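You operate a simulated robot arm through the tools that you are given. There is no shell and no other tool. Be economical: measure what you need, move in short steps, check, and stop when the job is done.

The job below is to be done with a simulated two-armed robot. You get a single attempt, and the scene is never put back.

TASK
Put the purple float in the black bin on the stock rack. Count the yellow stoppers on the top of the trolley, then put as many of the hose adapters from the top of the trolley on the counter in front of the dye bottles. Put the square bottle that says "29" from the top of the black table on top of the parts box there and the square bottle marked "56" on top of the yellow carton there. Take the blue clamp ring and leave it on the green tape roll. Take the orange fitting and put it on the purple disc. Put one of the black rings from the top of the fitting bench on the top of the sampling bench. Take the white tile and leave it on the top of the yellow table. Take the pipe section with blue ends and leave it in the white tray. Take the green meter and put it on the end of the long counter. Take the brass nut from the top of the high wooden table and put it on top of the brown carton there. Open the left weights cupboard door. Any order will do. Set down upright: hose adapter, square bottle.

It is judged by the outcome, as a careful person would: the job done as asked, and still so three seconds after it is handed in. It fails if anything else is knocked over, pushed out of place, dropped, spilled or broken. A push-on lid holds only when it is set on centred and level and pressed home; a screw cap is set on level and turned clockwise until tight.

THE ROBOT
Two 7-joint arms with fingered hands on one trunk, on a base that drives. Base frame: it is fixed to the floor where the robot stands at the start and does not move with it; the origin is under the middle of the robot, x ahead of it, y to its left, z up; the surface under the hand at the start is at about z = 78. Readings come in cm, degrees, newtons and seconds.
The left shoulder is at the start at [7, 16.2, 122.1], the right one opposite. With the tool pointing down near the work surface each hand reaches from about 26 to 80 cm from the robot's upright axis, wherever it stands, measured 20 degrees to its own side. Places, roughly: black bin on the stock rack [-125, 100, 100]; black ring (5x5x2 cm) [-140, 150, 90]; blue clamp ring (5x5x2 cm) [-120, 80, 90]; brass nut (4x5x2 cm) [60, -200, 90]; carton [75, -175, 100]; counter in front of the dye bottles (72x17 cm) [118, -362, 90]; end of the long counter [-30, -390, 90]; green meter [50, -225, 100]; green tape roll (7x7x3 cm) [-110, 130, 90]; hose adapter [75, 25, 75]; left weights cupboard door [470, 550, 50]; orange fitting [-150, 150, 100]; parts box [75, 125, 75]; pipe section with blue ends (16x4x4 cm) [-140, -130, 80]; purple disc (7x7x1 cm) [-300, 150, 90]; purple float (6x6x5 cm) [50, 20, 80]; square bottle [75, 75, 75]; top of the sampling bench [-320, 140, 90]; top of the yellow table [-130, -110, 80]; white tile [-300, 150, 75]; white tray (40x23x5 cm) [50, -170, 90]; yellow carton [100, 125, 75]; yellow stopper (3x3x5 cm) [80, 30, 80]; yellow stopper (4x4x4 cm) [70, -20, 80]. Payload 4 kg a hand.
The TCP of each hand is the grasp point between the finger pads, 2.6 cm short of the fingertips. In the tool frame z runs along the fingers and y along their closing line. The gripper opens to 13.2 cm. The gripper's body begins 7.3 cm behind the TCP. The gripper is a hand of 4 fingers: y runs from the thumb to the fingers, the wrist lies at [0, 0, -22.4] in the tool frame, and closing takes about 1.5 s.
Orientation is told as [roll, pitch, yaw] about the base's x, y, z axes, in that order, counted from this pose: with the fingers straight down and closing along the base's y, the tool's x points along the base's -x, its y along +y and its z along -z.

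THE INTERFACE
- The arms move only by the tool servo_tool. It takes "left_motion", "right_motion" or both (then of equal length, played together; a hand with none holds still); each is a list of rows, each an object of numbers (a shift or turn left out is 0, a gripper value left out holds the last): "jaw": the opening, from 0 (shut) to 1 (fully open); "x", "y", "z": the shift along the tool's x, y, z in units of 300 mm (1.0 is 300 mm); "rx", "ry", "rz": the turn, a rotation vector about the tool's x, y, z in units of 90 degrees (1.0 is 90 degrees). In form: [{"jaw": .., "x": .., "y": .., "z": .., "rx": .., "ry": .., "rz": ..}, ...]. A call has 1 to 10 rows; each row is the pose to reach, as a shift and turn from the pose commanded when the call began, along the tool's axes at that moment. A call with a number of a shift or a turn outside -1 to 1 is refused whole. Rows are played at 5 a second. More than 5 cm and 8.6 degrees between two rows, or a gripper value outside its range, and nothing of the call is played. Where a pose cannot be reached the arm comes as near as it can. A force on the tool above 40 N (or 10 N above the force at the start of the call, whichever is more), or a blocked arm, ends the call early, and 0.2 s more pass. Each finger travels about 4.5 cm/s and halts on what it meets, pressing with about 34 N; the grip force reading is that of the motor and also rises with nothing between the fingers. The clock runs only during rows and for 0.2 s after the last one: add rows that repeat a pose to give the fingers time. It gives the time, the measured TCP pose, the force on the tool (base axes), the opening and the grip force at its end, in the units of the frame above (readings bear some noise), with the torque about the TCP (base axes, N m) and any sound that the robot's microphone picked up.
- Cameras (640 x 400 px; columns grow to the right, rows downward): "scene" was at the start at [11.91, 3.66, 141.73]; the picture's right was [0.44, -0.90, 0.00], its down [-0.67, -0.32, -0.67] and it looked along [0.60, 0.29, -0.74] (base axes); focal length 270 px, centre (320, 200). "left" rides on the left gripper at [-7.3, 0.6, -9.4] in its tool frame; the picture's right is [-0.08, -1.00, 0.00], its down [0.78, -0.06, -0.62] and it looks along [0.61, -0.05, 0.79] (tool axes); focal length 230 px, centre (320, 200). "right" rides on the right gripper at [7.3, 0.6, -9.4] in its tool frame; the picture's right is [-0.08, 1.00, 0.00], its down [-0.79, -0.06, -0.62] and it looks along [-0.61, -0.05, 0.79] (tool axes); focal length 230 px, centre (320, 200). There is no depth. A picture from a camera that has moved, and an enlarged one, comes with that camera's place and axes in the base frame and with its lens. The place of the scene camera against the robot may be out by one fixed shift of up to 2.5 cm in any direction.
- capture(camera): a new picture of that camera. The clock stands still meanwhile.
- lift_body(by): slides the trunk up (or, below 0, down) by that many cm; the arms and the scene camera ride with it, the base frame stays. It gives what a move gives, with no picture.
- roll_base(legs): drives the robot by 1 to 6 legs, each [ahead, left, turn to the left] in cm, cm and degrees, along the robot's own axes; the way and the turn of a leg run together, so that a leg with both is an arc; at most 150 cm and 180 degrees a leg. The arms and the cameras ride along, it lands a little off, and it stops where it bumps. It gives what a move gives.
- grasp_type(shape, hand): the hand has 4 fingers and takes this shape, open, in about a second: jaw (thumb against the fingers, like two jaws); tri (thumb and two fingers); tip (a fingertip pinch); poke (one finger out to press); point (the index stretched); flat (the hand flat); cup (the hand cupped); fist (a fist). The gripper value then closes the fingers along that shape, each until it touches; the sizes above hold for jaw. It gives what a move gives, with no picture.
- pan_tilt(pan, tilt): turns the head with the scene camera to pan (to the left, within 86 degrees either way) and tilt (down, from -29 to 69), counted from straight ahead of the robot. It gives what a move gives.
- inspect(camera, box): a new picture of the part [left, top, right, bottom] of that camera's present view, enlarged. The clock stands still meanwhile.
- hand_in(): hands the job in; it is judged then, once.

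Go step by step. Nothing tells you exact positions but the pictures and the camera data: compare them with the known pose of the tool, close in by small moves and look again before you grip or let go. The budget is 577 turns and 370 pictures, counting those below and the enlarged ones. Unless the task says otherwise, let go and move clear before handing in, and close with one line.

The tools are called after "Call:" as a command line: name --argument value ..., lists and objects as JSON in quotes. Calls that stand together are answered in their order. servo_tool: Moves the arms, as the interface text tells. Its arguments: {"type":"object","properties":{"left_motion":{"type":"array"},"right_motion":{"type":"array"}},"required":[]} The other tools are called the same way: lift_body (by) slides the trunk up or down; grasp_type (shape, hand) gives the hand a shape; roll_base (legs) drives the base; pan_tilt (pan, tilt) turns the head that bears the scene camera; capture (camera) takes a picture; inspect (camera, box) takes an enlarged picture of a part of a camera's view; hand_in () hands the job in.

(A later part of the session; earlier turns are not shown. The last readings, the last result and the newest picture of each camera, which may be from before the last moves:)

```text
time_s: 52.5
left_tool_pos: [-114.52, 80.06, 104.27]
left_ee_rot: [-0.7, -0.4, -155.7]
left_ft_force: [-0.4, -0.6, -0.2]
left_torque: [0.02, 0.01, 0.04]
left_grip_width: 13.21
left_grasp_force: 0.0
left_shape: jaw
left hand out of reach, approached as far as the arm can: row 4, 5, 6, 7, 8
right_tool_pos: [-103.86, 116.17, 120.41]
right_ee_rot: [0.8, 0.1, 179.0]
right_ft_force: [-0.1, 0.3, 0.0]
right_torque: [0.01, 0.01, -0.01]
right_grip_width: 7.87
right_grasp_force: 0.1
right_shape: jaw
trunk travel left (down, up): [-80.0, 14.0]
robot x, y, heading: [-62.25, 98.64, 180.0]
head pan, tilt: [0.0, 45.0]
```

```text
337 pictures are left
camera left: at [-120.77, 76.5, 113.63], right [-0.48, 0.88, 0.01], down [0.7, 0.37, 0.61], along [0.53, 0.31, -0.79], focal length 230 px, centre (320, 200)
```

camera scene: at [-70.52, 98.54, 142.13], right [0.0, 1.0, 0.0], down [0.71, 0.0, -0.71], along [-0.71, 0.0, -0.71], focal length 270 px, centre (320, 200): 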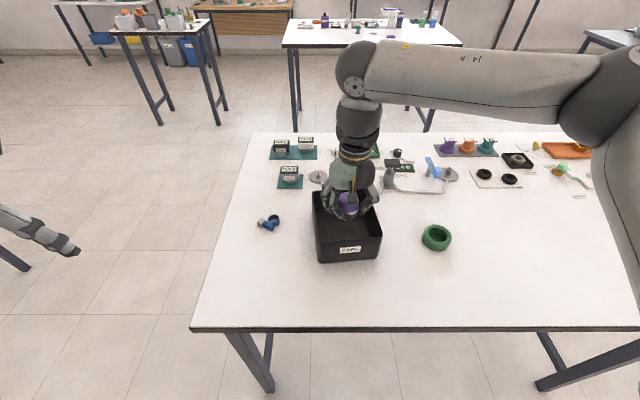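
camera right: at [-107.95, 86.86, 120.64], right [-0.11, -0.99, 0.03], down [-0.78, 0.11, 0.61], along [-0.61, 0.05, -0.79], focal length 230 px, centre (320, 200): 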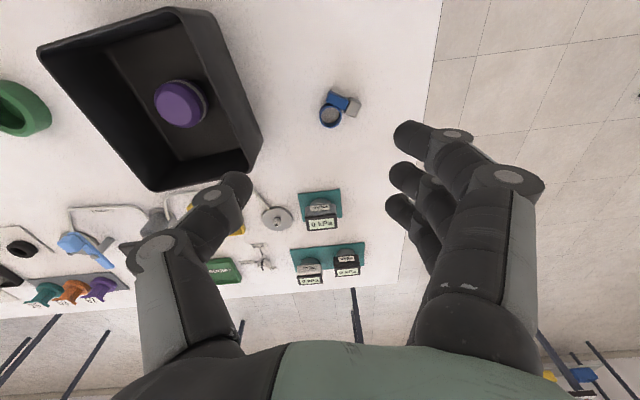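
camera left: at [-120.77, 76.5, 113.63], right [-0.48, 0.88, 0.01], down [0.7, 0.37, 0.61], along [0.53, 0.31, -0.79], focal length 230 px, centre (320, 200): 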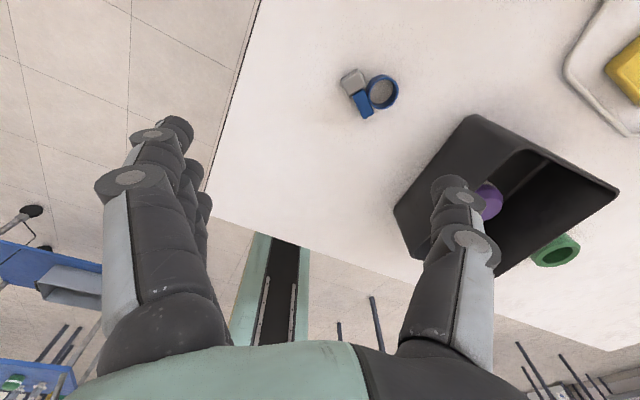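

Call:
servo_tool --left_motion '[{"z": 0.1}, {"z": 0.2}]'

```text
time_s: 53.1
left_tool_pos: [-113.28, 78.4, 99.31]
left_ee_rot: [-0.9, -0.3, -155.8]
left_ft_force: [0.1, -0.1, -0.5]
left_torque: [-0.02, 0.02, 0.01]
left_grip_width: 13.17
left_grasp_force: 0.1
left_shape: jaw
left hand out of reach, approached as far as the arm can: row 1, 2
right_tool_pos: [-103.91, 116.02, 120.48]
right_ee_rot: [0.8, 0.1, 178.8]
right_ft_force: [-0.7, -0.8, -0.2]
right_torque: [0.01, 0.0, 0.0]
right_grip_width: 7.87
right_grasp_force: 0.1
right_shape: jaw
trunk travel left (down, up): [-80.0, 14.0]
robot x, y, heading: [-61.91, 98.17, 180.0]
head pan, tilt: [0.0, 45.0]
```

Call:
servo_tool --left_motion '[{"z": -0.15}, {"z": -0.3}, {"z": -0.45, "x": 0.1, "y": 0.1}, {"z": -0.6, "x": 0.2, "y": 0.25}]' --right_motion '[{"x": 0.1}, {"x": 0.2}, {"x": 0.3}, {"x": 0.4, "y": -0.1}]'

Call:
roll_base --legs '[[0, -13, 0]]'

Call:
servo_tool --left_motion '[{"z": 0.1, "x": -0.05}, {"z": 0.2, "x": -0.1}, {"z": 0.3, "x": -0.15}, {"z": 0.3, "x": -0.2, "y": 0.1}]'

Call:
capture --camera "left"

```text
refused: row 3 steps farther than a row can; nothing moved
```

```text
time_s: 54.4
left_tool_pos: [-113.26, 91.19, 99.41]
left_ee_rot: [-0.8, -0.2, -155.9]
left_ft_force: [0.2, -0.8, -0.2]
left_torque: [0.0, -0.01, 0.0]
left_grip_width: 13.19
left_grasp_force: 0.2
left_shape: jaw
right_tool_pos: [-103.98, 128.68, 120.49]
right_ee_rot: [0.5, 0.2, 179.0]
right_ft_force: [0.0, 0.6, 0.1]
right_torque: [0.03, 0.05, -0.01]
right_grip_width: 7.88
right_grasp_force: 0.3
right_shape: jaw
trunk travel left (down, up): [-80.0, 14.0]
robot x, y, heading: [-62.03, 111.29, 180.1]
head pan, tilt: [0.0, 45.0]
```

```text
time_s: 55.4
left_tool_pos: [-115.37, 83.97, 92.76]
left_ee_rot: [-0.7, 0.1, -155.6]
left_ft_force: [-0.4, 1.2, 0.3]
left_torque: [0.01, -0.04, 0.01]
left_grip_width: 13.21
left_grasp_force: 0.1
left_shape: jaw
left hand out of reach, approached as far as the arm can: row 1, 2, 3, 4
right_tool_pos: [-104.43, 128.92, 120.29]
right_ee_rot: [0.5, 0.3, 179.0]
right_ft_force: [-0.2, -0.6, -1.5]
right_torque: [0.0, 0.0, -0.02]
right_grip_width: 7.89
right_grasp_force: 0.0
right_shape: jaw
trunk travel left (down, up): [-80.0, 14.0]
robot x, y, heading: [-62.1, 110.81, 179.9]
head pan, tilt: [0.0, 45.0]
```

```text
336 pictures are left
camera left: at [-121.79, 80.18, 102.25], right [-0.48, 0.88, 0.01], down [0.69, 0.37, 0.62], along [0.54, 0.3, -0.79], focal length 230 px, centre (320, 200)
```

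left: 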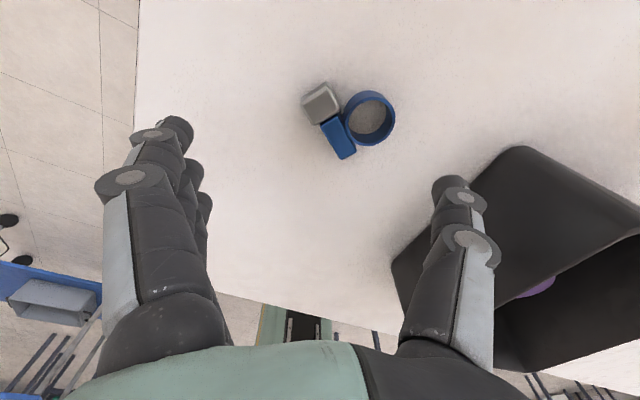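

Call:
roll_base --legs '[[4, 0, 0]]'

Call:
capture --camera "left"

Call:
capture --camera "scene"

```text
time_s: 56.3
left_tool_pos: [-118.58, 84.02, 93.76]
left_ee_rot: [-1.0, -0.5, -155.7]
left_ft_force: [1.0, 0.3, 0.3]
left_torque: [0.0, 0.05, -0.05]
left_grip_width: 13.24
left_grasp_force: 0.0
left_shape: jaw
right_tool_pos: [-107.05, 129.07, 120.83]
right_ee_rot: [0.7, -0.3, 179.0]
right_ft_force: [1.0, 0.5, -0.6]
right_torque: [0.02, 0.09, 0.02]
right_grip_width: 7.86
right_grasp_force: 0.1
right_shape: jaw
trunk travel left (down, up): [-80.0, 14.0]
robot x, y, heading: [-65.51, 110.85, 179.7]
head pan, tilt: [0.0, 45.0]
```

```text
335 pictures are left
camera left: at [-124.79, 80.46, 103.16], right [-0.48, 0.88, 0.02], down [0.7, 0.37, 0.61], along [0.53, 0.3, -0.79], focal length 230 px, centre (320, 200)
```

left: 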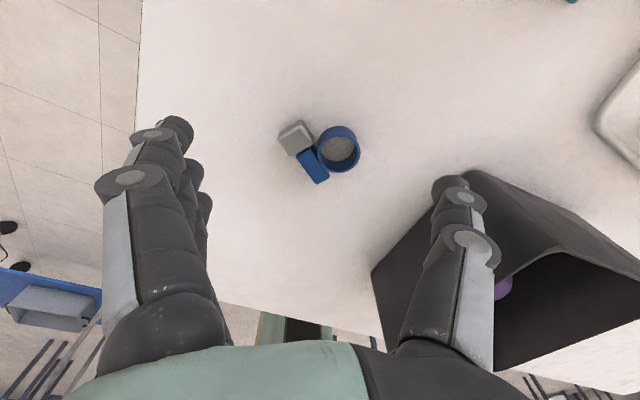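

```text
334 pictures are left
camera scene: at [-78.24, 111.43, 152.24], right [0.0, 1.0, 0.0], down [0.7, 0.0, -0.71], along [-0.71, 0.0, -0.7], focal length 270 px, centre (320, 200)
```

scene: 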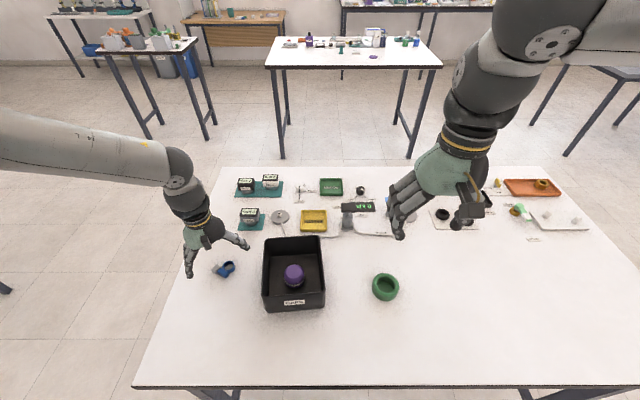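

The left hand is now centred over the clamp ring; I lower it with the trunk and close.

Call:
lift_body --by -5

Call:
capture --camera "left"

```text
time_s: 57.2
left_tool_pos: [-119.07, 84.08, 88.42]
left_ee_rot: [-0.7, -0.4, -155.8]
left_ft_force: [1.0, 2.5, 7.9]
left_torque: [-0.48, -0.26, 0.15]
left_grip_width: 13.2
left_grasp_force: 0.1
left_shape: jaw
right_tool_pos: [-107.73, 129.11, 115.53]
right_ee_rot: [0.7, 0.0, 179.0]
right_ft_force: [0.4, 0.2, -0.8]
right_torque: [0.01, -0.01, 0.02]
right_grip_width: 7.88
right_grasp_force: 0.0
right_shape: jaw
trunk travel left (down, up): [-75.0, 19.0]
robot x, y, heading: [-65.69, 111.23, 179.8]
head pan, tilt: [0.0, 45.0]
```

```text
333 pictures are left
camera left: at [-125.35, 80.59, 97.87], right [-0.48, 0.88, 0.01], down [0.7, 0.37, 0.61], along [0.53, 0.3, -0.79], focal length 230 px, centre (320, 200)
```

left: 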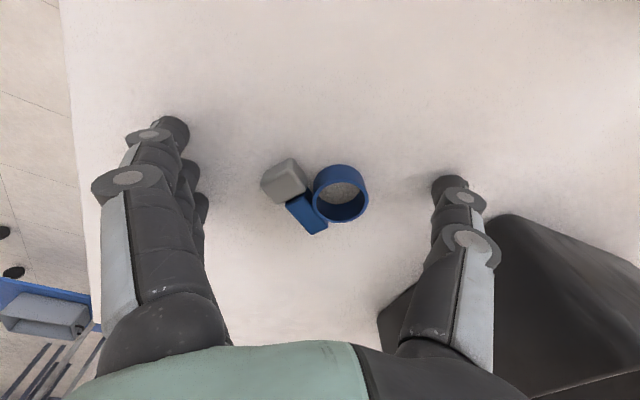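

Call:
lift_body --by 0.5

Call:
servo_tool --left_motion '[{"jaw": 0.6}, {"jaw": 0.45}, {"jaw": 0.3}, {"jaw": 0.2}, {"jaw": 0.15}, {"jaw": 0.1}, {"jaw": 0.1}, {"jaw": 0.1}]'

Call:
capture --camera "left"

```text
time_s: 57.7
left_tool_pos: [-119.05, 84.04, 88.73]
left_ee_rot: [-0.8, -0.2, -155.8]
left_ft_force: [0.0, -0.7, -0.9]
left_torque: [-0.03, 0.01, -0.05]
left_grip_width: 13.18
left_grasp_force: 0.1
left_shape: jaw
right_tool_pos: [-108.0, 128.93, 115.98]
right_ee_rot: [0.6, 0.1, 179.0]
right_ft_force: [0.1, -0.9, 0.1]
right_torque: [-0.01, 0.0, 0.02]
right_grip_width: 7.86
right_grasp_force: 0.1
right_shape: jaw
trunk travel left (down, up): [-75.5, 18.5]
robot x, y, heading: [-65.64, 110.84, 180.0]
head pan, tilt: [0.0, 45.0]
```

```text
time_s: 59.5
left_tool_pos: [-119.14, 84.13, 88.74]
left_ee_rot: [-0.8, -0.2, -155.8]
left_ft_force: [0.1, -0.5, 0.2]
left_torque: [0.0, -0.03, 0.03]
left_grip_width: 3.91
left_grasp_force: 3.3
left_shape: jaw
right_tool_pos: [-107.88, 128.96, 116.03]
right_ee_rot: [0.7, 0.1, 179.0]
right_ft_force: [-0.7, 0.4, -0.6]
right_torque: [0.0, 0.01, -0.02]
right_grip_width: 7.9
right_grasp_force: 0.0
right_shape: jaw
trunk travel left (down, up): [-75.5, 18.5]
robot x, y, heading: [-66.17, 111.29, 179.8]
head pan, tilt: [0.0, 45.0]
```

```text
332 pictures are left
camera left: at [-125.44, 80.45, 98.22], right [-0.48, 0.88, 0.01], down [0.7, 0.37, 0.61], along [0.53, 0.3, -0.79], focal length 230 px, centre (320, 200)
```

left: 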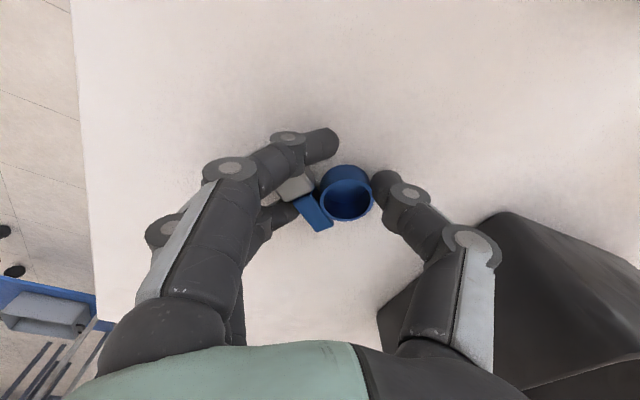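

Call:
servo_tool --left_motion '[{"jaw": 0.0}, {"jaw": 0.0}, {"jaw": 0.0}]'

Call:
lift_body --by 8

Call:
capture --camera "left"

```text
time_s: 60.3
left_tool_pos: [-119.04, 84.03, 88.73]
left_ee_rot: [-0.8, -0.3, -155.8]
left_ft_force: [-0.5, 1.0, 1.5]
left_torque: [0.01, -0.03, -0.01]
left_grip_width: 3.41
left_grasp_force: 34.2
left_shape: jaw
right_tool_pos: [-107.77, 129.03, 116.04]
right_ee_rot: [0.7, 0.1, 179.1]
right_ft_force: [-0.3, -0.2, -0.5]
right_torque: [-0.02, 0.01, 0.01]
right_grip_width: 7.86
right_grasp_force: 0.1
right_shape: jaw
trunk travel left (down, up): [-75.5, 18.5]
robot x, y, heading: [-65.7, 110.91, 179.6]
head pan, tilt: [0.0, 45.0]
```

```text
time_s: 61.5
left_tool_pos: [-119.2, 84.08, 96.84]
left_ee_rot: [-0.9, -0.3, -155.8]
left_ft_force: [0.0, -0.6, 0.1]
left_torque: [-0.01, 0.0, 0.0]
left_grip_width: 3.4
left_grasp_force: 33.5
left_shape: jaw
right_tool_pos: [-107.89, 128.99, 124.08]
right_ee_rot: [0.7, 0.0, 179.0]
right_ft_force: [0.8, 0.8, -0.8]
right_torque: [-0.02, 0.0, 0.01]
right_grip_width: 7.88
right_grasp_force: 0.3
right_shape: jaw
trunk travel left (down, up): [-83.5, 10.5]
robot x, y, heading: [-66.0, 110.99, 179.8]
head pan, tilt: [0.0, 45.0]
```

```text
331 pictures are left
camera left: at [-125.44, 80.44, 106.21], right [-0.48, 0.88, 0.01], down [0.7, 0.37, 0.61], along [0.53, 0.3, -0.79], focal length 230 px, centre (320, 200)
```

left: 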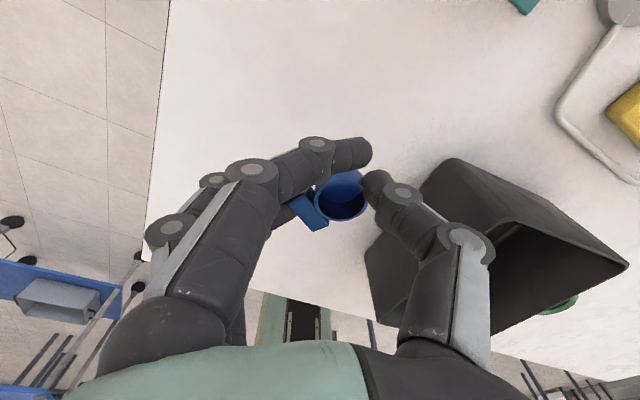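

The clamp ring is held. I raise it clear of the bin and drive right so the left hand comes over the tape roll.

Call:
lift_body --by 9

Call:
roll_base --legs '[[-7, -44, 0]]'

Call:
capture --camera "left"

Call:
capture --camera "scene"

```text
time_s: 62.8
left_tool_pos: [-119.17, 84.07, 105.76]
left_ee_rot: [-0.8, -0.1, -155.7]
left_ft_force: [-0.2, 0.2, -0.8]
left_torque: [0.05, 0.02, 0.01]
left_grip_width: 3.4
left_grasp_force: 34.1
left_shape: jaw
right_tool_pos: [-107.92, 128.95, 132.93]
right_ee_rot: [0.7, 0.0, 179.0]
right_ft_force: [0.3, 0.6, -0.2]
right_torque: [0.01, 0.0, 0.01]
right_grip_width: 7.87
right_grasp_force: 0.0
right_shape: jaw
trunk travel left (down, up): [-92.5, 1.5]
robot x, y, heading: [-65.69, 110.87, 180.0]
head pan, tilt: [0.0, 45.0]
```

```text
time_s: 65.5
left_tool_pos: [-112.05, 128.12, 105.77]
left_ee_rot: [-0.9, -0.3, -155.8]
left_ft_force: [0.3, -0.1, 0.2]
left_torque: [0.04, -0.02, 0.03]
left_grip_width: 3.42
left_grasp_force: 33.6
left_shape: jaw
right_tool_pos: [-100.81, 172.88, 133.01]
right_ee_rot: [0.7, 0.1, 178.9]
right_ft_force: [0.1, -0.3, -0.2]
right_torque: [0.0, 0.0, 0.03]
right_grip_width: 7.89
right_grasp_force: 0.2
right_shape: jaw
trunk travel left (down, up): [-92.5, 1.5]
robot x, y, heading: [-58.91, 155.25, 179.6]
head pan, tilt: [0.0, 45.0]
```

```text
330 pictures are left
camera left: at [-118.36, 124.4, 115.14], right [-0.48, 0.88, 0.02], down [0.7, 0.37, 0.61], along [0.53, 0.31, -0.79], focal length 230 px, centre (320, 200)
```

left: 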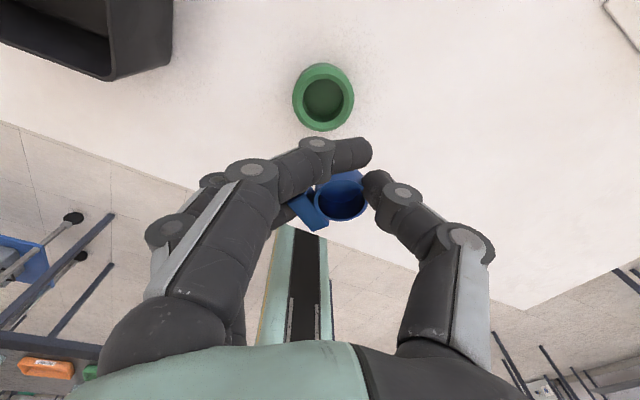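

```text
329 pictures are left
camera scene: at [-72.17, 155.25, 164.63], right [0.0, 1.0, 0.0], down [0.71, 0.0, -0.71], along [-0.71, 0.0, -0.71], focal length 270 px, centre (320, 200)
```

scene: 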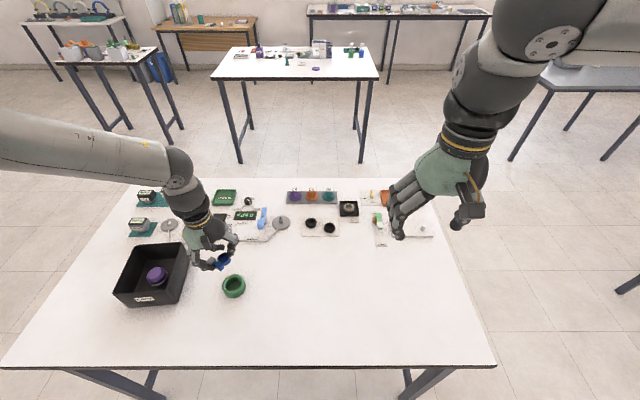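

Call:
servo_tool --left_motion '[{"x": 0.012, "y": -0.02}, {"x": 0.012, "y": -0.02}]'

Call:
lift_body --by -11.5

Call:
capture --camera "left"

Call:
inspect --camera "scene" --box '[150, 180, 310, 320]'

```text
time_s: 66.1
left_tool_pos: [-111.9, 128.7, 105.91]
left_ee_rot: [-1.1, -0.2, -155.8]
left_ft_force: [-0.1, -0.7, -0.1]
left_torque: [0.0, 0.03, 0.0]
left_grip_width: 3.39
left_grasp_force: 34.0
left_shape: jaw
right_tool_pos: [-100.74, 172.85, 133.06]
right_ee_rot: [0.7, 0.1, 179.0]
right_ft_force: [0.1, -0.4, -0.1]
right_torque: [-0.01, 0.02, -0.02]
right_grip_width: 7.88
right_grasp_force: 0.0
right_shape: jaw
trunk travel left (down, up): [-92.5, 1.5]
robot x, y, heading: [-58.52, 155.37, 180.2]
head pan, tilt: [0.0, 45.0]
```

```text
time_s: 67.5
left_tool_pos: [-111.8, 128.87, 94.49]
left_ee_rot: [-0.9, -0.3, -155.9]
left_ft_force: [0.7, 0.1, 0.1]
left_torque: [0.01, 0.05, 0.0]
left_grip_width: 3.41
left_grasp_force: 34.1
left_shape: jaw
right_tool_pos: [-100.6, 173.07, 121.54]
right_ee_rot: [0.7, 0.2, 178.9]
right_ft_force: [0.3, 0.2, -0.1]
right_torque: [-0.01, 0.0, -0.03]
right_grip_width: 7.87
right_grasp_force: 0.1
right_shape: jaw
trunk travel left (down, up): [-81.0, 13.0]
robot x, y, heading: [-58.86, 155.53, 180.0]
head pan, tilt: [0.0, 45.0]
```

```text
328 pictures are left
camera left: at [-118.08, 125.13, 103.91], right [-0.48, 0.88, 0.02], down [0.7, 0.37, 0.61], along [0.53, 0.31, -0.79], focal length 230 px, centre (320, 200)
```

left: 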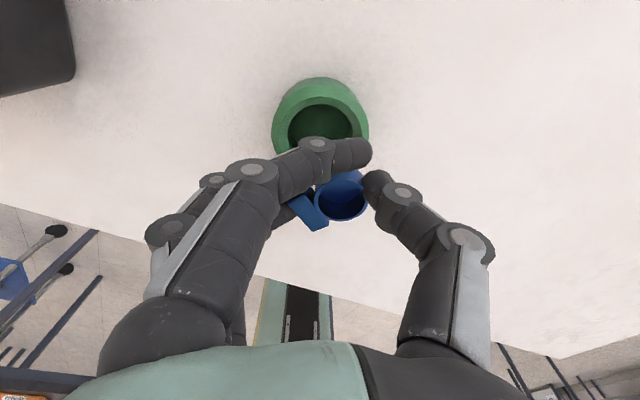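

```text
2.86 times, centred on (230, 250) of scene
camera zoom: at [-72.09, 155.52, 153.14], right [0.0, 1.0, 0.0], down [0.71, 0.0, -0.71], along [-0.71, 0.0, -0.71], focal length 771 px, centre (577, 57)
```

zoom: 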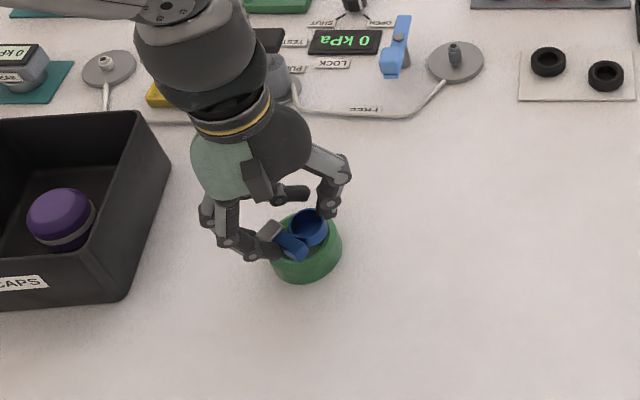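

Call:
servo_tool --left_motion '[{"x": -0.015}, {"x": -0.03}]'

Call:
lift_body --by -2.5

Call:
capture --camera "left"

Call:
inspect --camera "scene" --box '[170, 200, 290, 300]'

```text
time_s: 68.1
left_tool_pos: [-112.49, 128.21, 94.52]
left_ee_rot: [-1.0, -0.4, -155.8]
left_ft_force: [0.4, 0.3, -0.3]
left_torque: [0.03, 0.01, -0.02]
left_grip_width: 3.41
left_grasp_force: 34.0
left_shape: jaw
right_tool_pos: [-100.66, 172.92, 121.57]
right_ee_rot: [0.7, 0.1, 178.9]
right_ft_force: [0.6, -0.3, 0.3]
right_torque: [0.01, 0.02, 0.03]
right_grip_width: 7.86
right_grasp_force: 0.0
right_shape: jaw
trunk travel left (down, up): [-81.0, 13.0]
robot x, y, heading: [-58.86, 155.24, 179.8]
head pan, tilt: [0.0, 45.0]
```

```text
time_s: 68.8
left_tool_pos: [-112.39, 128.29, 92.08]
left_ee_rot: [-1.0, -0.4, -155.8]
left_ft_force: [-0.1, -0.1, 0.2]
left_torque: [-0.03, 0.02, 0.04]
left_grip_width: 3.39
left_grasp_force: 33.7
left_shape: jaw
right_tool_pos: [-100.75, 173.16, 119.01]
right_ee_rot: [0.7, 0.1, 178.8]
right_ft_force: [-0.7, 0.3, 0.3]
right_torque: [0.0, -0.03, -0.01]
right_grip_width: 7.9
right_grasp_force: 0.1
right_shape: jaw
trunk travel left (down, up): [-78.5, 15.5]
robot x, y, heading: [-58.86, 155.59, 180.0]
head pan, tilt: [0.0, 45.0]
```

```text
326 pictures are left
camera left: at [-118.76, 124.63, 101.56], right [-0.48, 0.88, 0.02], down [0.7, 0.37, 0.61], along [0.53, 0.31, -0.79], focal length 230 px, centre (320, 200)
```

left: 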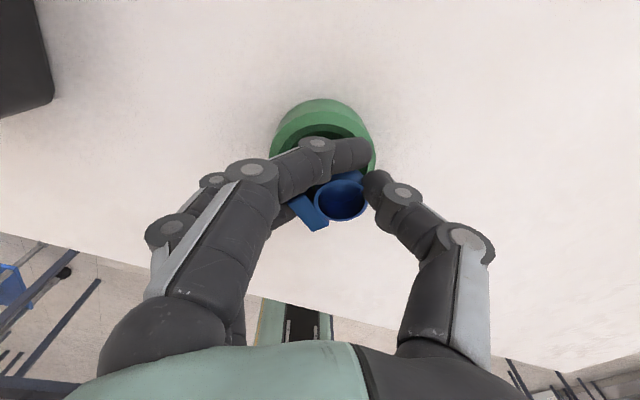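

```text
4.00 times, centred on (230, 250) of scene
camera zoom: at [-72.1, 155.51, 150.63], right [0.0, 1.0, 0.0], down [0.71, 0.0, -0.71], along [-0.71, 0.0, -0.71], focal length 1080 px, centre (680, 0)
```

zoom: 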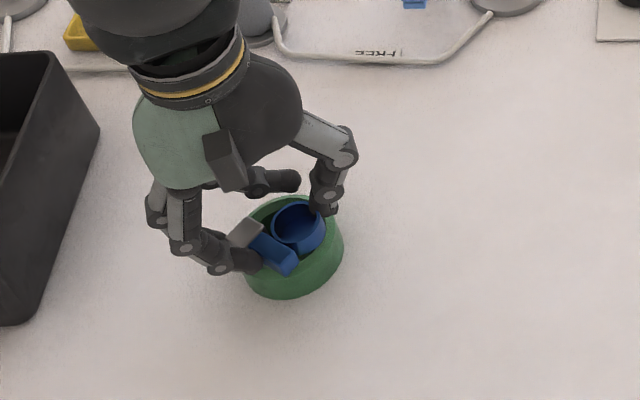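

Call:
lift_body --by -0.4

Call:
servo_tool --left_motion '[{"jaw": 0.3}, {"jaw": 0.35}, {"jaw": 0.45}, {"jaw": 0.55}, {"jaw": 0.65}, {"jaw": 0.75}]'

Call:
capture --camera "left"

```text
time_s: 69.4
left_tool_pos: [-112.47, 128.28, 91.8]
left_ee_rot: [-0.9, -0.3, -155.8]
left_ft_force: [0.4, 0.4, -0.7]
left_torque: [0.01, 0.0, -0.02]
left_grip_width: 3.38
left_grasp_force: 33.6
left_shape: jaw
right_tool_pos: [-100.77, 173.1, 118.51]
right_ee_rot: [0.7, 0.1, 178.9]
right_ft_force: [-0.3, 0.9, -0.6]
right_torque: [-0.03, -0.01, 0.0]
right_grip_width: 7.87
right_grasp_force: 0.1
right_shape: jaw
trunk travel left (down, up): [-78.1, 15.9]
robot x, y, heading: [-58.52, 155.73, 180.0]
head pan, tilt: [0.0, 45.0]
```

```text
time_s: 70.8
left_tool_pos: [-112.41, 128.25, 91.68]
left_ee_rot: [-1.0, -0.3, -155.7]
left_ft_force: [0.4, 0.1, -0.3]
left_torque: [0.01, 0.0, 0.05]
left_grip_width: 9.9
left_grasp_force: 0.0
left_shape: jaw
right_tool_pos: [-100.7, 173.12, 118.56]
right_ee_rot: [0.7, 0.2, 179.0]
right_ft_force: [-0.5, 0.9, -0.6]
right_torque: [0.01, -0.01, 0.02]
right_grip_width: 7.88
right_grasp_force: 0.0
right_shape: jaw
trunk travel left (down, up): [-78.1, 15.9]
robot x, y, heading: [-58.81, 155.77, 179.7]
head pan, tilt: [0.0, 45.0]
```

```text
324 pictures are left
camera left: at [-118.76, 124.63, 101.16], right [-0.48, 0.88, 0.02], down [0.7, 0.37, 0.61], along [0.53, 0.31, -0.79], focal length 230 px, centre (320, 200)
```

left: 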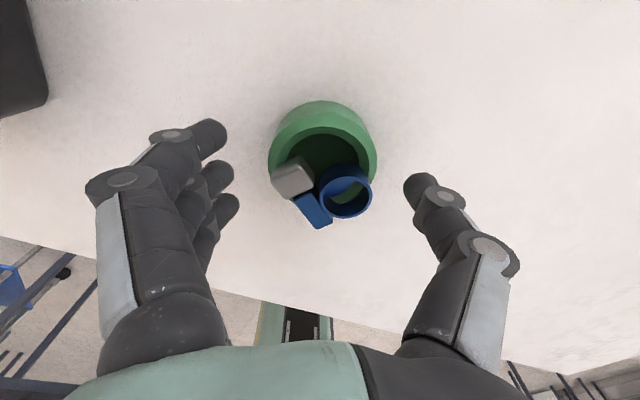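

The clamp ring sits on the tape roll. I raise the arms and drive around to the bench's far side for the orange fitting and a black ring.

Call:
lift_body --by 15

Call:
inspect --camera "scene" --box '[100, 170, 420, 330]'

Call:
roll_base --legs '[[-15, 0, 0], [0, 122, 0]]'

Call:
capture --camera "scene"

```text
time_s: 72.5
left_tool_pos: [-112.5, 128.3, 106.77]
left_ee_rot: [-1.0, -0.4, -155.7]
left_ft_force: [-0.1, 0.7, 0.6]
left_torque: [0.02, 0.01, -0.03]
left_grip_width: 9.88
left_grasp_force: 0.1
left_shape: jaw
right_tool_pos: [-100.67, 173.12, 133.67]
right_ee_rot: [0.8, 0.1, 178.9]
right_ft_force: [0.3, 0.2, 0.3]
right_torque: [0.0, 0.0, 0.02]
right_grip_width: 7.88
right_grasp_force: 0.1
right_shape: jaw
trunk travel left (down, up): [-93.1, 0.9]
robot x, y, heading: [-58.65, 155.25, 179.8]
head pan, tilt: [0.0, 45.0]
```

```text
2.00 times, centred on (260, 250) of scene
camera zoom: at [-72.12, 155.51, 165.23], right [0.0, 1.0, 0.0], down [0.71, 0.0, -0.71], along [-0.71, 0.0, -0.71], focal length 540 px, centre (440, 100)
```

zoom: 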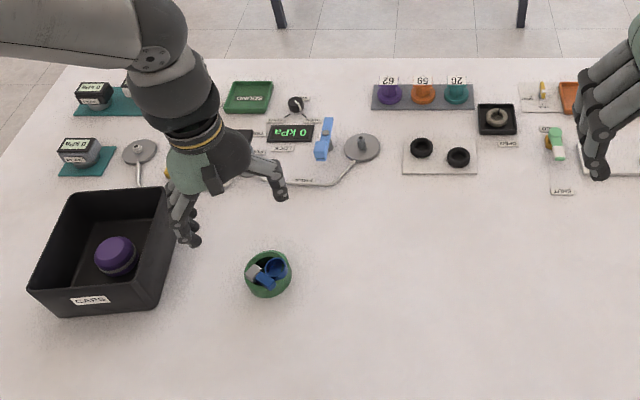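

```text
time_s: 79.7
left_tool_pos: [-98.5, 5.18, 106.73]
left_ee_rot: [-1.0, -0.3, -156.2]
left_ft_force: [-0.5, -0.9, 1.0]
left_torque: [0.0, -0.01, -0.02]
left_grip_width: 9.85
left_grasp_force: 0.0
left_shape: jaw
right_tool_pos: [-86.42, 50.12, 133.6]
right_ee_rot: [0.8, 0.2, 178.6]
right_ft_force: [-0.3, 0.1, -0.3]
right_torque: [-0.01, 0.0, -0.03]
right_grip_width: 7.87
right_grasp_force: 0.2
right_shape: jaw
trunk travel left (down, up): [-93.1, 0.9]
robot x, y, heading: [-44.44, 31.99, 179.4]
head pan, tilt: [0.0, 45.0]
```

```text
322 pictures are left
camera scene: at [-57.95, 32.32, 165.23], right [0.01, 1.0, 0.0], down [0.71, -0.01, -0.71], along [-0.71, 0.01, -0.71], focal length 270 px, centre (320, 200)
```

scene: 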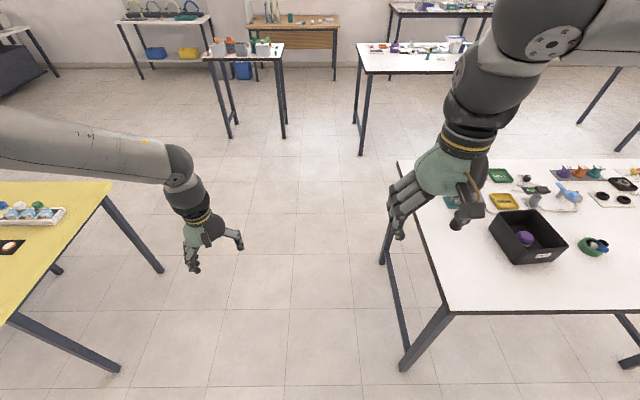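

Call:
roll_base --legs '[[150, 10, 0], [4, 0, 0], [0, 0, 90], [0, 0, 90]]'

Call:
pan_tilt --pan 30 --tilt 35

Call:
capture --camera "scene"

```text
refused: leg 1 is longer than a leg can be; nothing moved
```

```text
time_s: 80.7
left_tool_pos: [-98.5, 5.27, 106.7]
left_ee_rot: [-1.0, -0.3, -156.1]
left_ft_force: [-0.6, 0.1, 0.8]
left_torque: [0.02, 0.0, 0.02]
left_grip_width: 9.87
left_grasp_force: 0.1
left_shape: jaw
right_tool_pos: [-86.41, 49.87, 133.63]
right_ee_rot: [0.7, 0.1, 178.7]
right_ft_force: [0.7, -1.1, -0.1]
right_torque: [0.02, 0.0, -0.02]
right_grip_width: 7.88
right_grasp_force: 0.0
right_shape: jaw
trunk travel left (down, up): [-93.1, 0.9]
robot x, y, heading: [-44.62, 31.9, 179.3]
head pan, tilt: [30.0, 35.0]
```

```text
321 pictures are left
camera scene: at [-57.48, 27.78, 166.71], right [-0.49, 0.87, 0.0], down [0.5, 0.28, -0.82], along [-0.71, -0.4, -0.57], focal length 270 px, centre (320, 200)
```

scene: 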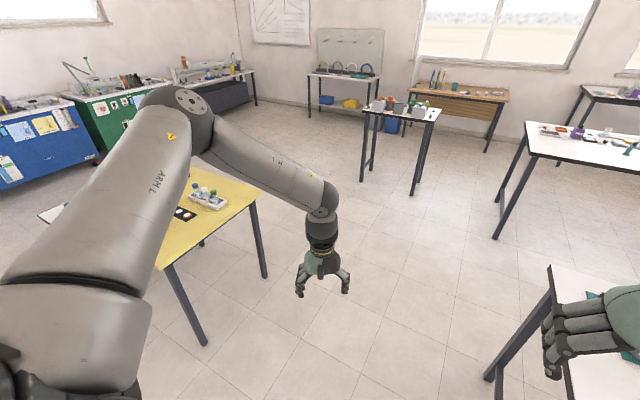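

Call:
roll_base --legs '[[148, 10, 0], [7, 0, 0], [0, 0, 90], [0, 0, 90]]'

Call:
capture --camera "scene"

```text
time_s: 96.2
left_tool_pos: [-144.54, 50.39, 106.79]
left_ee_rot: [-1.0, -0.4, 22.4]
left_ft_force: [0.6, 0.2, -0.6]
left_torque: [0.02, 0.04, 0.02]
left_grip_width: 9.88
left_grasp_force: 0.1
left_shape: jaw
right_tool_pos: [-157.7, 5.99, 133.52]
right_ee_rot: [0.8, 0.1, -2.9]
right_ft_force: [0.1, 0.4, -0.3]
right_torque: [-0.01, 0.0, 0.01]
right_grip_width: 7.88
right_grasp_force: 0.0
right_shape: jaw
trunk travel left (down, up): [-93.1, 0.9]
robot x, y, heading: [-199.53, 25.17, -2.0]
head pan, tilt: [30.0, 35.0]
```

```text
320 pictures are left
camera scene: at [-186.48, 29.24, 166.72], right [0.47, -0.88, 0.0], down [-0.51, -0.27, -0.82], along [0.72, 0.39, -0.57], focal length 270 px, centre (320, 200)
```

scene: 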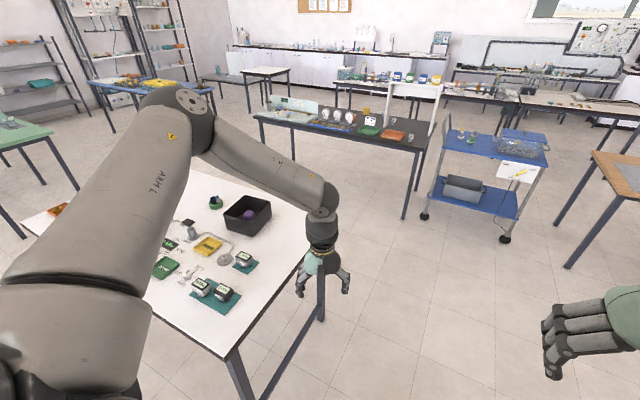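

Call:
roll_base --legs '[[0, 0, 2], [0, 113, 0], [4, 0, 0]]'

Call:
pan_tilt --pan 0 --tilt 50

Call:
capture --camera "scene"

```text
time_s: 102.8
left_tool_pos: [-141.61, 163.84, 107.24]
left_ee_rot: [-1.2, -0.7, 23.9]
left_ft_force: [-0.1, 0.3, 1.0]
left_torque: [-0.01, -0.07, 0.0]
left_grip_width: 9.89
left_grasp_force: 0.0
left_shape: jaw
right_tool_pos: [-153.86, 119.19, 134.01]
right_ee_rot: [0.7, -0.4, -1.3]
right_ft_force: [-0.9, 1.2, 1.0]
right_torque: [0.03, -0.11, 0.02]
right_grip_width: 7.89
right_grasp_force: 0.0
right_shape: jaw
trunk travel left (down, up): [-93.1, 0.9]
robot x, y, heading: [-194.89, 137.35, -0.4]
head pan, tilt: [30.0, 35.0]
```

```text
time_s: 103.8
left_tool_pos: [-140.7, 163.89, 106.63]
left_ee_rot: [-1.0, -0.3, 23.9]
left_ft_force: [1.3, 0.3, 0.7]
left_torque: [0.01, 0.03, -0.01]
left_grip_width: 9.92
left_grasp_force: 0.1
left_shape: jaw
right_tool_pos: [-152.61, 119.23, 133.48]
right_ee_rot: [0.6, 0.0, -1.3]
right_ft_force: [0.8, 0.4, 0.7]
right_torque: [0.04, 0.02, 0.04]
right_grip_width: 7.88
right_grasp_force: 0.1
right_shape: jaw
trunk travel left (down, up): [-93.1, 0.9]
robot x, y, heading: [-195.05, 137.12, -0.7]
head pan, tilt: [0.0, 50.0]
```

```text
319 pictures are left
camera scene: at [-181.93, 137.29, 164.52], right [-0.01, -1.0, 0.0], down [-0.77, 0.0, -0.64], along [0.64, 0.0, -0.77], focal length 270 px, centre (320, 200)
```

scene: 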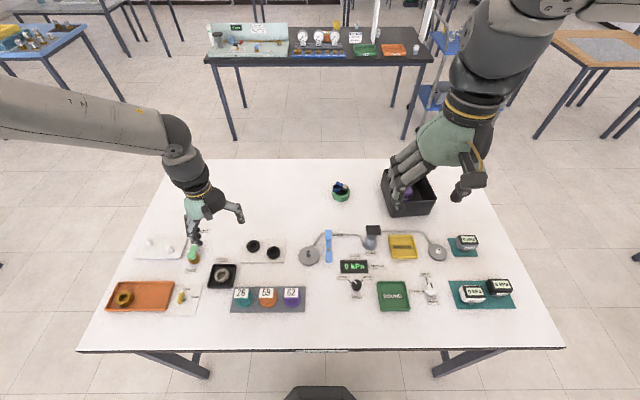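

Call:
inspect --camera "scene" --box '[190, 210, 350, 330]'

Call:
capture --camera "left"

```text
3.33 times, centred on (270, 270) of scene
camera zoom: at [-181.93, 137.29, 164.52], right [-0.01, -1.0, 0.0], down [-0.77, 0.0, -0.64], along [0.64, 0.0, -0.77], focal length 900 px, centre (487, -33)
```

zoom: 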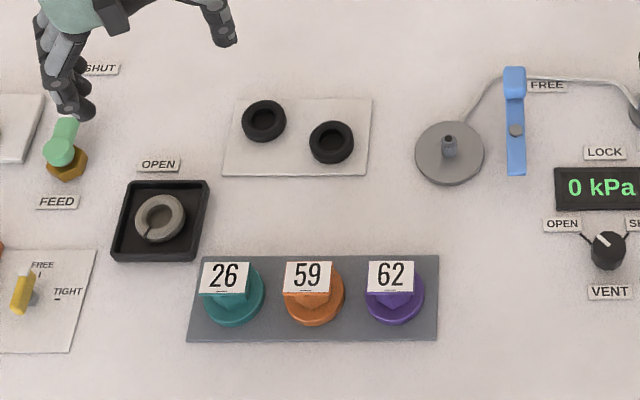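

```text
317 pictures are left
camera left: at [-134.34, 167.49, 116.04], right [0.47, -0.88, 0.02], down [-0.7, -0.37, 0.61], along [-0.53, -0.3, -0.79], focal length 230 px, centre (320, 200)
```

left: 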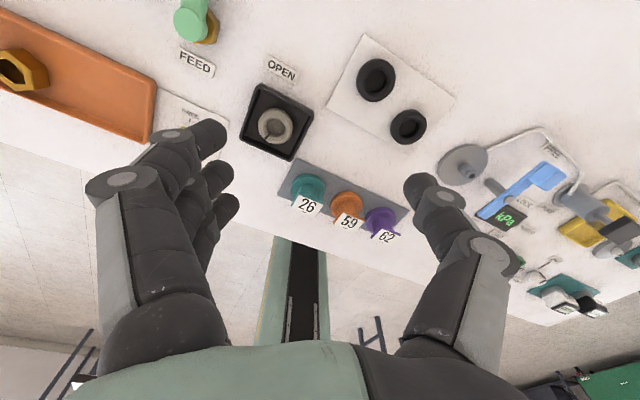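

Rings lie near (-137, 159) and (-139.4, 152.3), the orange fitting "59" near (-154, 152). I turn the left hand to grip ring one across the row.

Call:
servo_tool --left_motion '[{"rz": -0.087}, {"rz": -0.174}, {"rz": -0.261}, {"rz": -0.348}, {"rz": -0.435}, {"rz": -0.522, "jaw": 0.8}]' --right_motion '[{"rz": -0.09}, {"rz": -0.18}, {"rz": -0.27}, {"rz": -0.36}, {"rz": -0.45}, {"rz": -0.54}]'

Call:
capture --camera "left"

```text
time_s: 105.2
left_tool_pos: [-140.9, 164.05, 106.78]
left_ee_rot: [-0.9, 0.5, 71.0]
left_ft_force: [-0.1, -0.3, 0.9]
left_torque: [-0.01, 0.0, -0.01]
left_grip_width: 10.55
left_grasp_force: 0.1
left_shape: jaw
right_tool_pos: [-152.89, 119.28, 133.57]
right_ee_rot: [0.4, -0.5, 47.4]
right_ft_force: [0.0, 0.6, 0.4]
right_torque: [-0.04, 0.0, 0.0]
right_grip_width: 7.86
right_grasp_force: 0.0
right_shape: jaw
trunk travel left (down, up): [-93.1, 0.9]
robot x, y, heading: [-194.8, 137.24, -0.3]
head pan, tilt: [0.0, 50.0]
```

```text
316 pictures are left
camera left: at [-139.12, 171.12, 116.07], right [0.97, -0.25, 0.01], down [-0.2, -0.75, 0.62], along [-0.15, -0.61, -0.78], focal length 230 px, centre (320, 200)
```

left: 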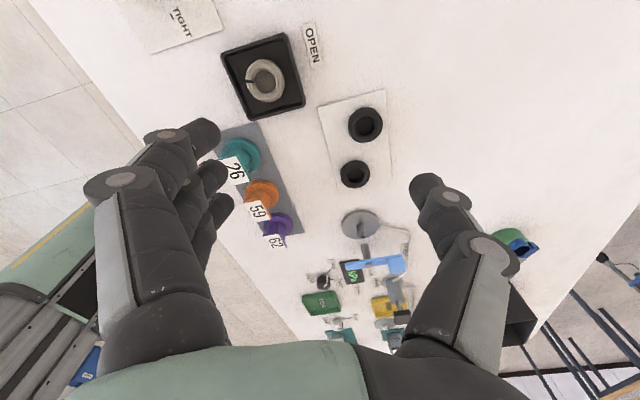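

Call:
servo_tool --left_motion '[{"x": 0.04, "y": -0.1}, {"x": 0.08, "y": -0.16}, {"x": 0.112, "y": -0.212, "z": 0.1}, {"x": 0.112, "y": -0.212, "z": 0.2}, {"x": 0.112, "y": -0.212, "z": 0.3}]'

Call:
capture --camera "left"

```text
time_s: 106.4
left_tool_pos: [-141.6, 163.53, 106.22]
left_ee_rot: [-0.9, 0.6, 70.9]
left_ft_force: [-1.2, -0.2, -0.8]
left_torque: [-0.01, -0.01, -0.01]
left_grip_width: 10.55
left_grasp_force: 0.1
left_shape: jaw
left hand out of reach, approached as far as the arm can: row 1, 2, 3, 4, 5
right_tool_pos: [-152.88, 119.16, 133.7]
right_ee_rot: [0.5, -0.4, 47.3]
right_ft_force: [0.6, -0.3, -0.5]
right_torque: [-0.02, 0.05, 0.0]
right_grip_width: 7.87
right_grasp_force: 0.0
right_shape: jaw
trunk travel left (down, up): [-93.1, 0.9]
robot x, y, heading: [-194.74, 137.4, -0.5]
head pan, tilt: [0.0, 50.0]
```

```text
315 pictures are left
camera left: at [-139.8, 170.89, 115.59], right [0.97, -0.25, 0.02], down [-0.21, -0.75, 0.63], along [-0.15, -0.61, -0.78], focal length 230 px, centre (320, 200)
```

left: 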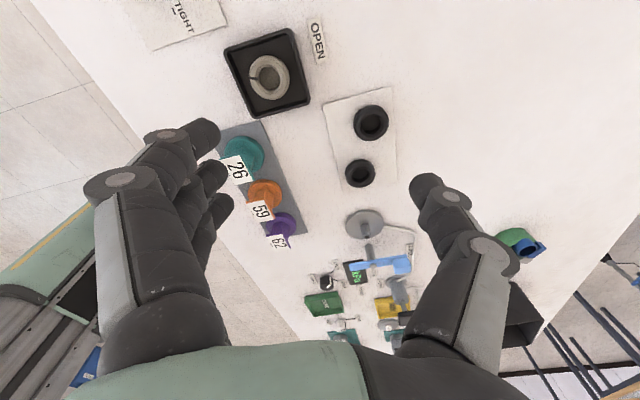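

Call:
roll_base --legs '[[4, -13, 0]]'

Call:
servo_tool --left_motion '[{"x": -0.1, "y": 0.1}, {"x": -0.1, "y": 0.1, "z": 0.1}]'

```text
time_s: 107.7
left_tool_pos: [-137.55, 150.88, 106.27]
left_ee_rot: [-1.1, 0.7, 70.9]
left_ft_force: [-0.4, 0.8, 1.0]
left_torque: [-0.03, 0.01, 0.01]
left_grip_width: 10.53
left_grasp_force: 0.0
left_shape: jaw
right_tool_pos: [-148.92, 106.52, 133.76]
right_ee_rot: [0.4, -0.4, 47.3]
right_ft_force: [0.2, 0.9, 0.3]
right_torque: [0.0, -0.01, -0.01]
right_grip_width: 7.87
right_grasp_force: 0.1
right_shape: jaw
trunk travel left (down, up): [-93.1, 0.9]
robot x, y, heading: [-191.18, 123.96, -0.7]
head pan, tilt: [0.0, 50.0]
```

```text
time_s: 108.3
left_tool_pos: [-139.51, 154.68, 103.11]
left_ee_rot: [-1.0, 0.6, 70.9]
left_ft_force: [-0.1, -0.1, 0.9]
left_torque: [-0.02, 0.0, 0.02]
left_grip_width: 10.55
left_grasp_force: 0.0
left_shape: jaw
right_tool_pos: [-149.01, 106.58, 133.62]
right_ee_rot: [0.3, -0.3, 47.5]
right_ft_force: [0.6, -0.2, -0.3]
right_torque: [-0.03, 0.03, 0.0]
right_grip_width: 7.89
right_grasp_force: 0.0
right_shape: jaw
trunk travel left (down, up): [-93.1, 0.9]
robot x, y, heading: [-190.85, 124.42, -0.6]
head pan, tilt: [0.0, 50.0]
```

Call:
servo_tool --left_motion '[{"x": -0.08, "y": -0.03}, {"x": -0.167, "y": -0.066}, {"x": -0.167, "y": -0.066, "z": 0.12}, {"x": -0.167, "y": -0.066, "z": 0.24}]'

Call:
capture --camera "left"

```text
time_s: 109.3
left_tool_pos: [-138.7, 159.68, 101.04]
left_ee_rot: [-1.1, 0.6, 70.9]
left_ft_force: [-0.9, 0.3, -0.6]
left_torque: [-0.02, 0.02, 0.03]
left_grip_width: 10.52
left_grasp_force: 0.0
left_shape: jaw
left hand out of reach, approached as far as the arm can: row 3, 4
right_tool_pos: [-149.02, 106.16, 133.5]
right_ee_rot: [0.5, -0.5, 47.3]
right_ft_force: [0.0, 0.6, 0.6]
right_torque: [-0.01, 0.01, 0.01]
right_grip_width: 7.88
right_grasp_force: 0.0
right_shape: jaw
trunk travel left (down, up): [-93.1, 0.9]
robot x, y, heading: [-190.99, 124.09, -0.5]
head pan, tilt: [0.0, 50.0]
```

```text
314 pictures are left
camera left: at [-137.0, 166.85, 110.31], right [0.97, -0.25, 0.02], down [-0.21, -0.75, 0.63], along [-0.14, -0.61, -0.78], focal length 230 px, centre (320, 200)
```

left: 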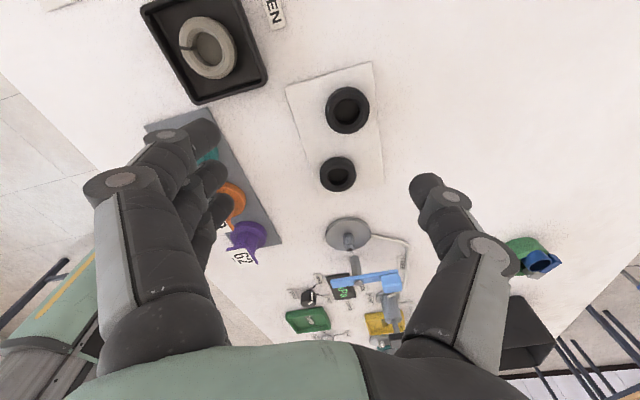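

Call:
roll_base --legs '[[5, 0, 0]]'

Call:
capture --camera "left"

```text
time_s: 110.2
left_tool_pos: [-134.64, 159.77, 101.56]
left_ee_rot: [-1.6, 0.5, 70.8]
left_ft_force: [-1.1, -1.2, -0.3]
left_torque: [0.02, -0.06, -0.04]
left_grip_width: 10.5
left_grasp_force: 0.0
left_shape: jaw
right_tool_pos: [-145.26, 106.31, 134.05]
right_ee_rot: [0.1, -0.8, 47.5]
right_ft_force: [-1.6, 0.2, -0.1]
right_torque: [0.03, -0.06, -0.02]
right_grip_width: 7.89
right_grasp_force: 0.0
right_shape: jaw
trunk travel left (down, up): [-93.1, 0.9]
robot x, y, heading: [-185.83, 124.2, -0.2]
head pan, tilt: [0.0, 50.0]
```

```text
313 pictures are left
camera left: at [-132.93, 166.93, 110.75], right [0.97, -0.25, 0.03], down [-0.21, -0.75, 0.62], along [-0.14, -0.61, -0.78], focal length 230 px, centre (320, 200)
```

left: 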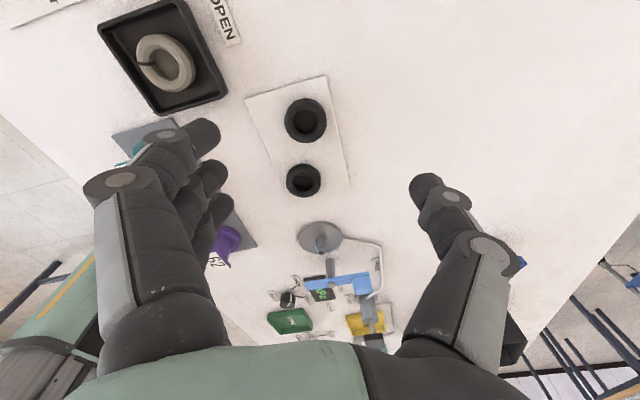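

Call:
servo_tool --left_motion '[{"x": 0.032, "y": 0.031}, {"x": 0.032, "y": 0.031}]'

Call:
lift_body --by -8

Call:
capture --camera "left"

```text
time_s: 110.8
left_tool_pos: [-135.38, 159.03, 101.23]
left_ee_rot: [-1.2, 0.5, 71.0]
left_ft_force: [-0.3, 0.2, 0.2]
left_torque: [0.03, -0.04, 0.0]
left_grip_width: 10.53
left_grasp_force: 0.1
left_shape: jaw
right_tool_pos: [-144.47, 106.26, 133.81]
right_ee_rot: [0.3, -0.7, 47.4]
right_ft_force: [0.2, -0.9, -0.6]
right_torque: [0.02, -0.07, -0.02]
right_grip_width: 7.86
right_grasp_force: 0.0
right_shape: jaw
trunk travel left (down, up): [-93.1, 0.9]
robot x, y, heading: [-185.83, 123.66, -0.5]
head pan, tilt: [0.0, 50.0]
```

```text
time_s: 112.0
left_tool_pos: [-135.01, 159.17, 93.1]
left_ee_rot: [-1.1, 0.5, 71.1]
left_ft_force: [0.1, 0.3, 0.2]
left_torque: [0.0, 0.0, 0.01]
left_grip_width: 10.52
left_grasp_force: 0.1
left_shape: jaw
right_tool_pos: [-144.13, 106.36, 125.71]
right_ee_rot: [0.5, -0.6, 47.4]
right_ft_force: [0.6, 0.6, -0.2]
right_torque: [0.01, 0.03, 0.01]
right_grip_width: 7.88
right_grasp_force: 0.0
right_shape: jaw
trunk travel left (down, up): [-85.1, 8.9]
robot x, y, heading: [-186.4, 124.43, -0.4]
head pan, tilt: [0.0, 50.0]
```

```text
312 pictures are left
camera left: at [-133.27, 166.3, 102.3], right [0.97, -0.25, 0.02], down [-0.21, -0.75, 0.63], along [-0.14, -0.61, -0.78], focal length 230 px, centre (320, 200)
```

left: 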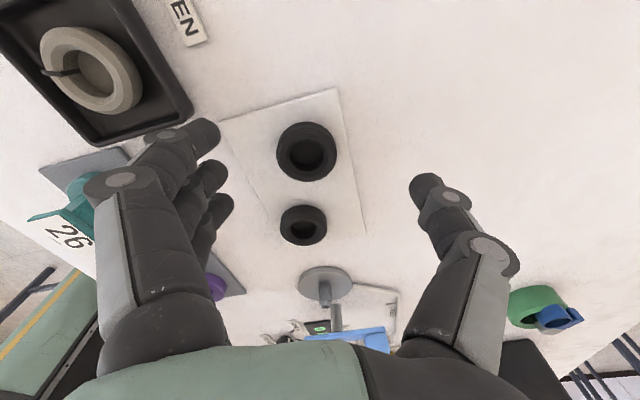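

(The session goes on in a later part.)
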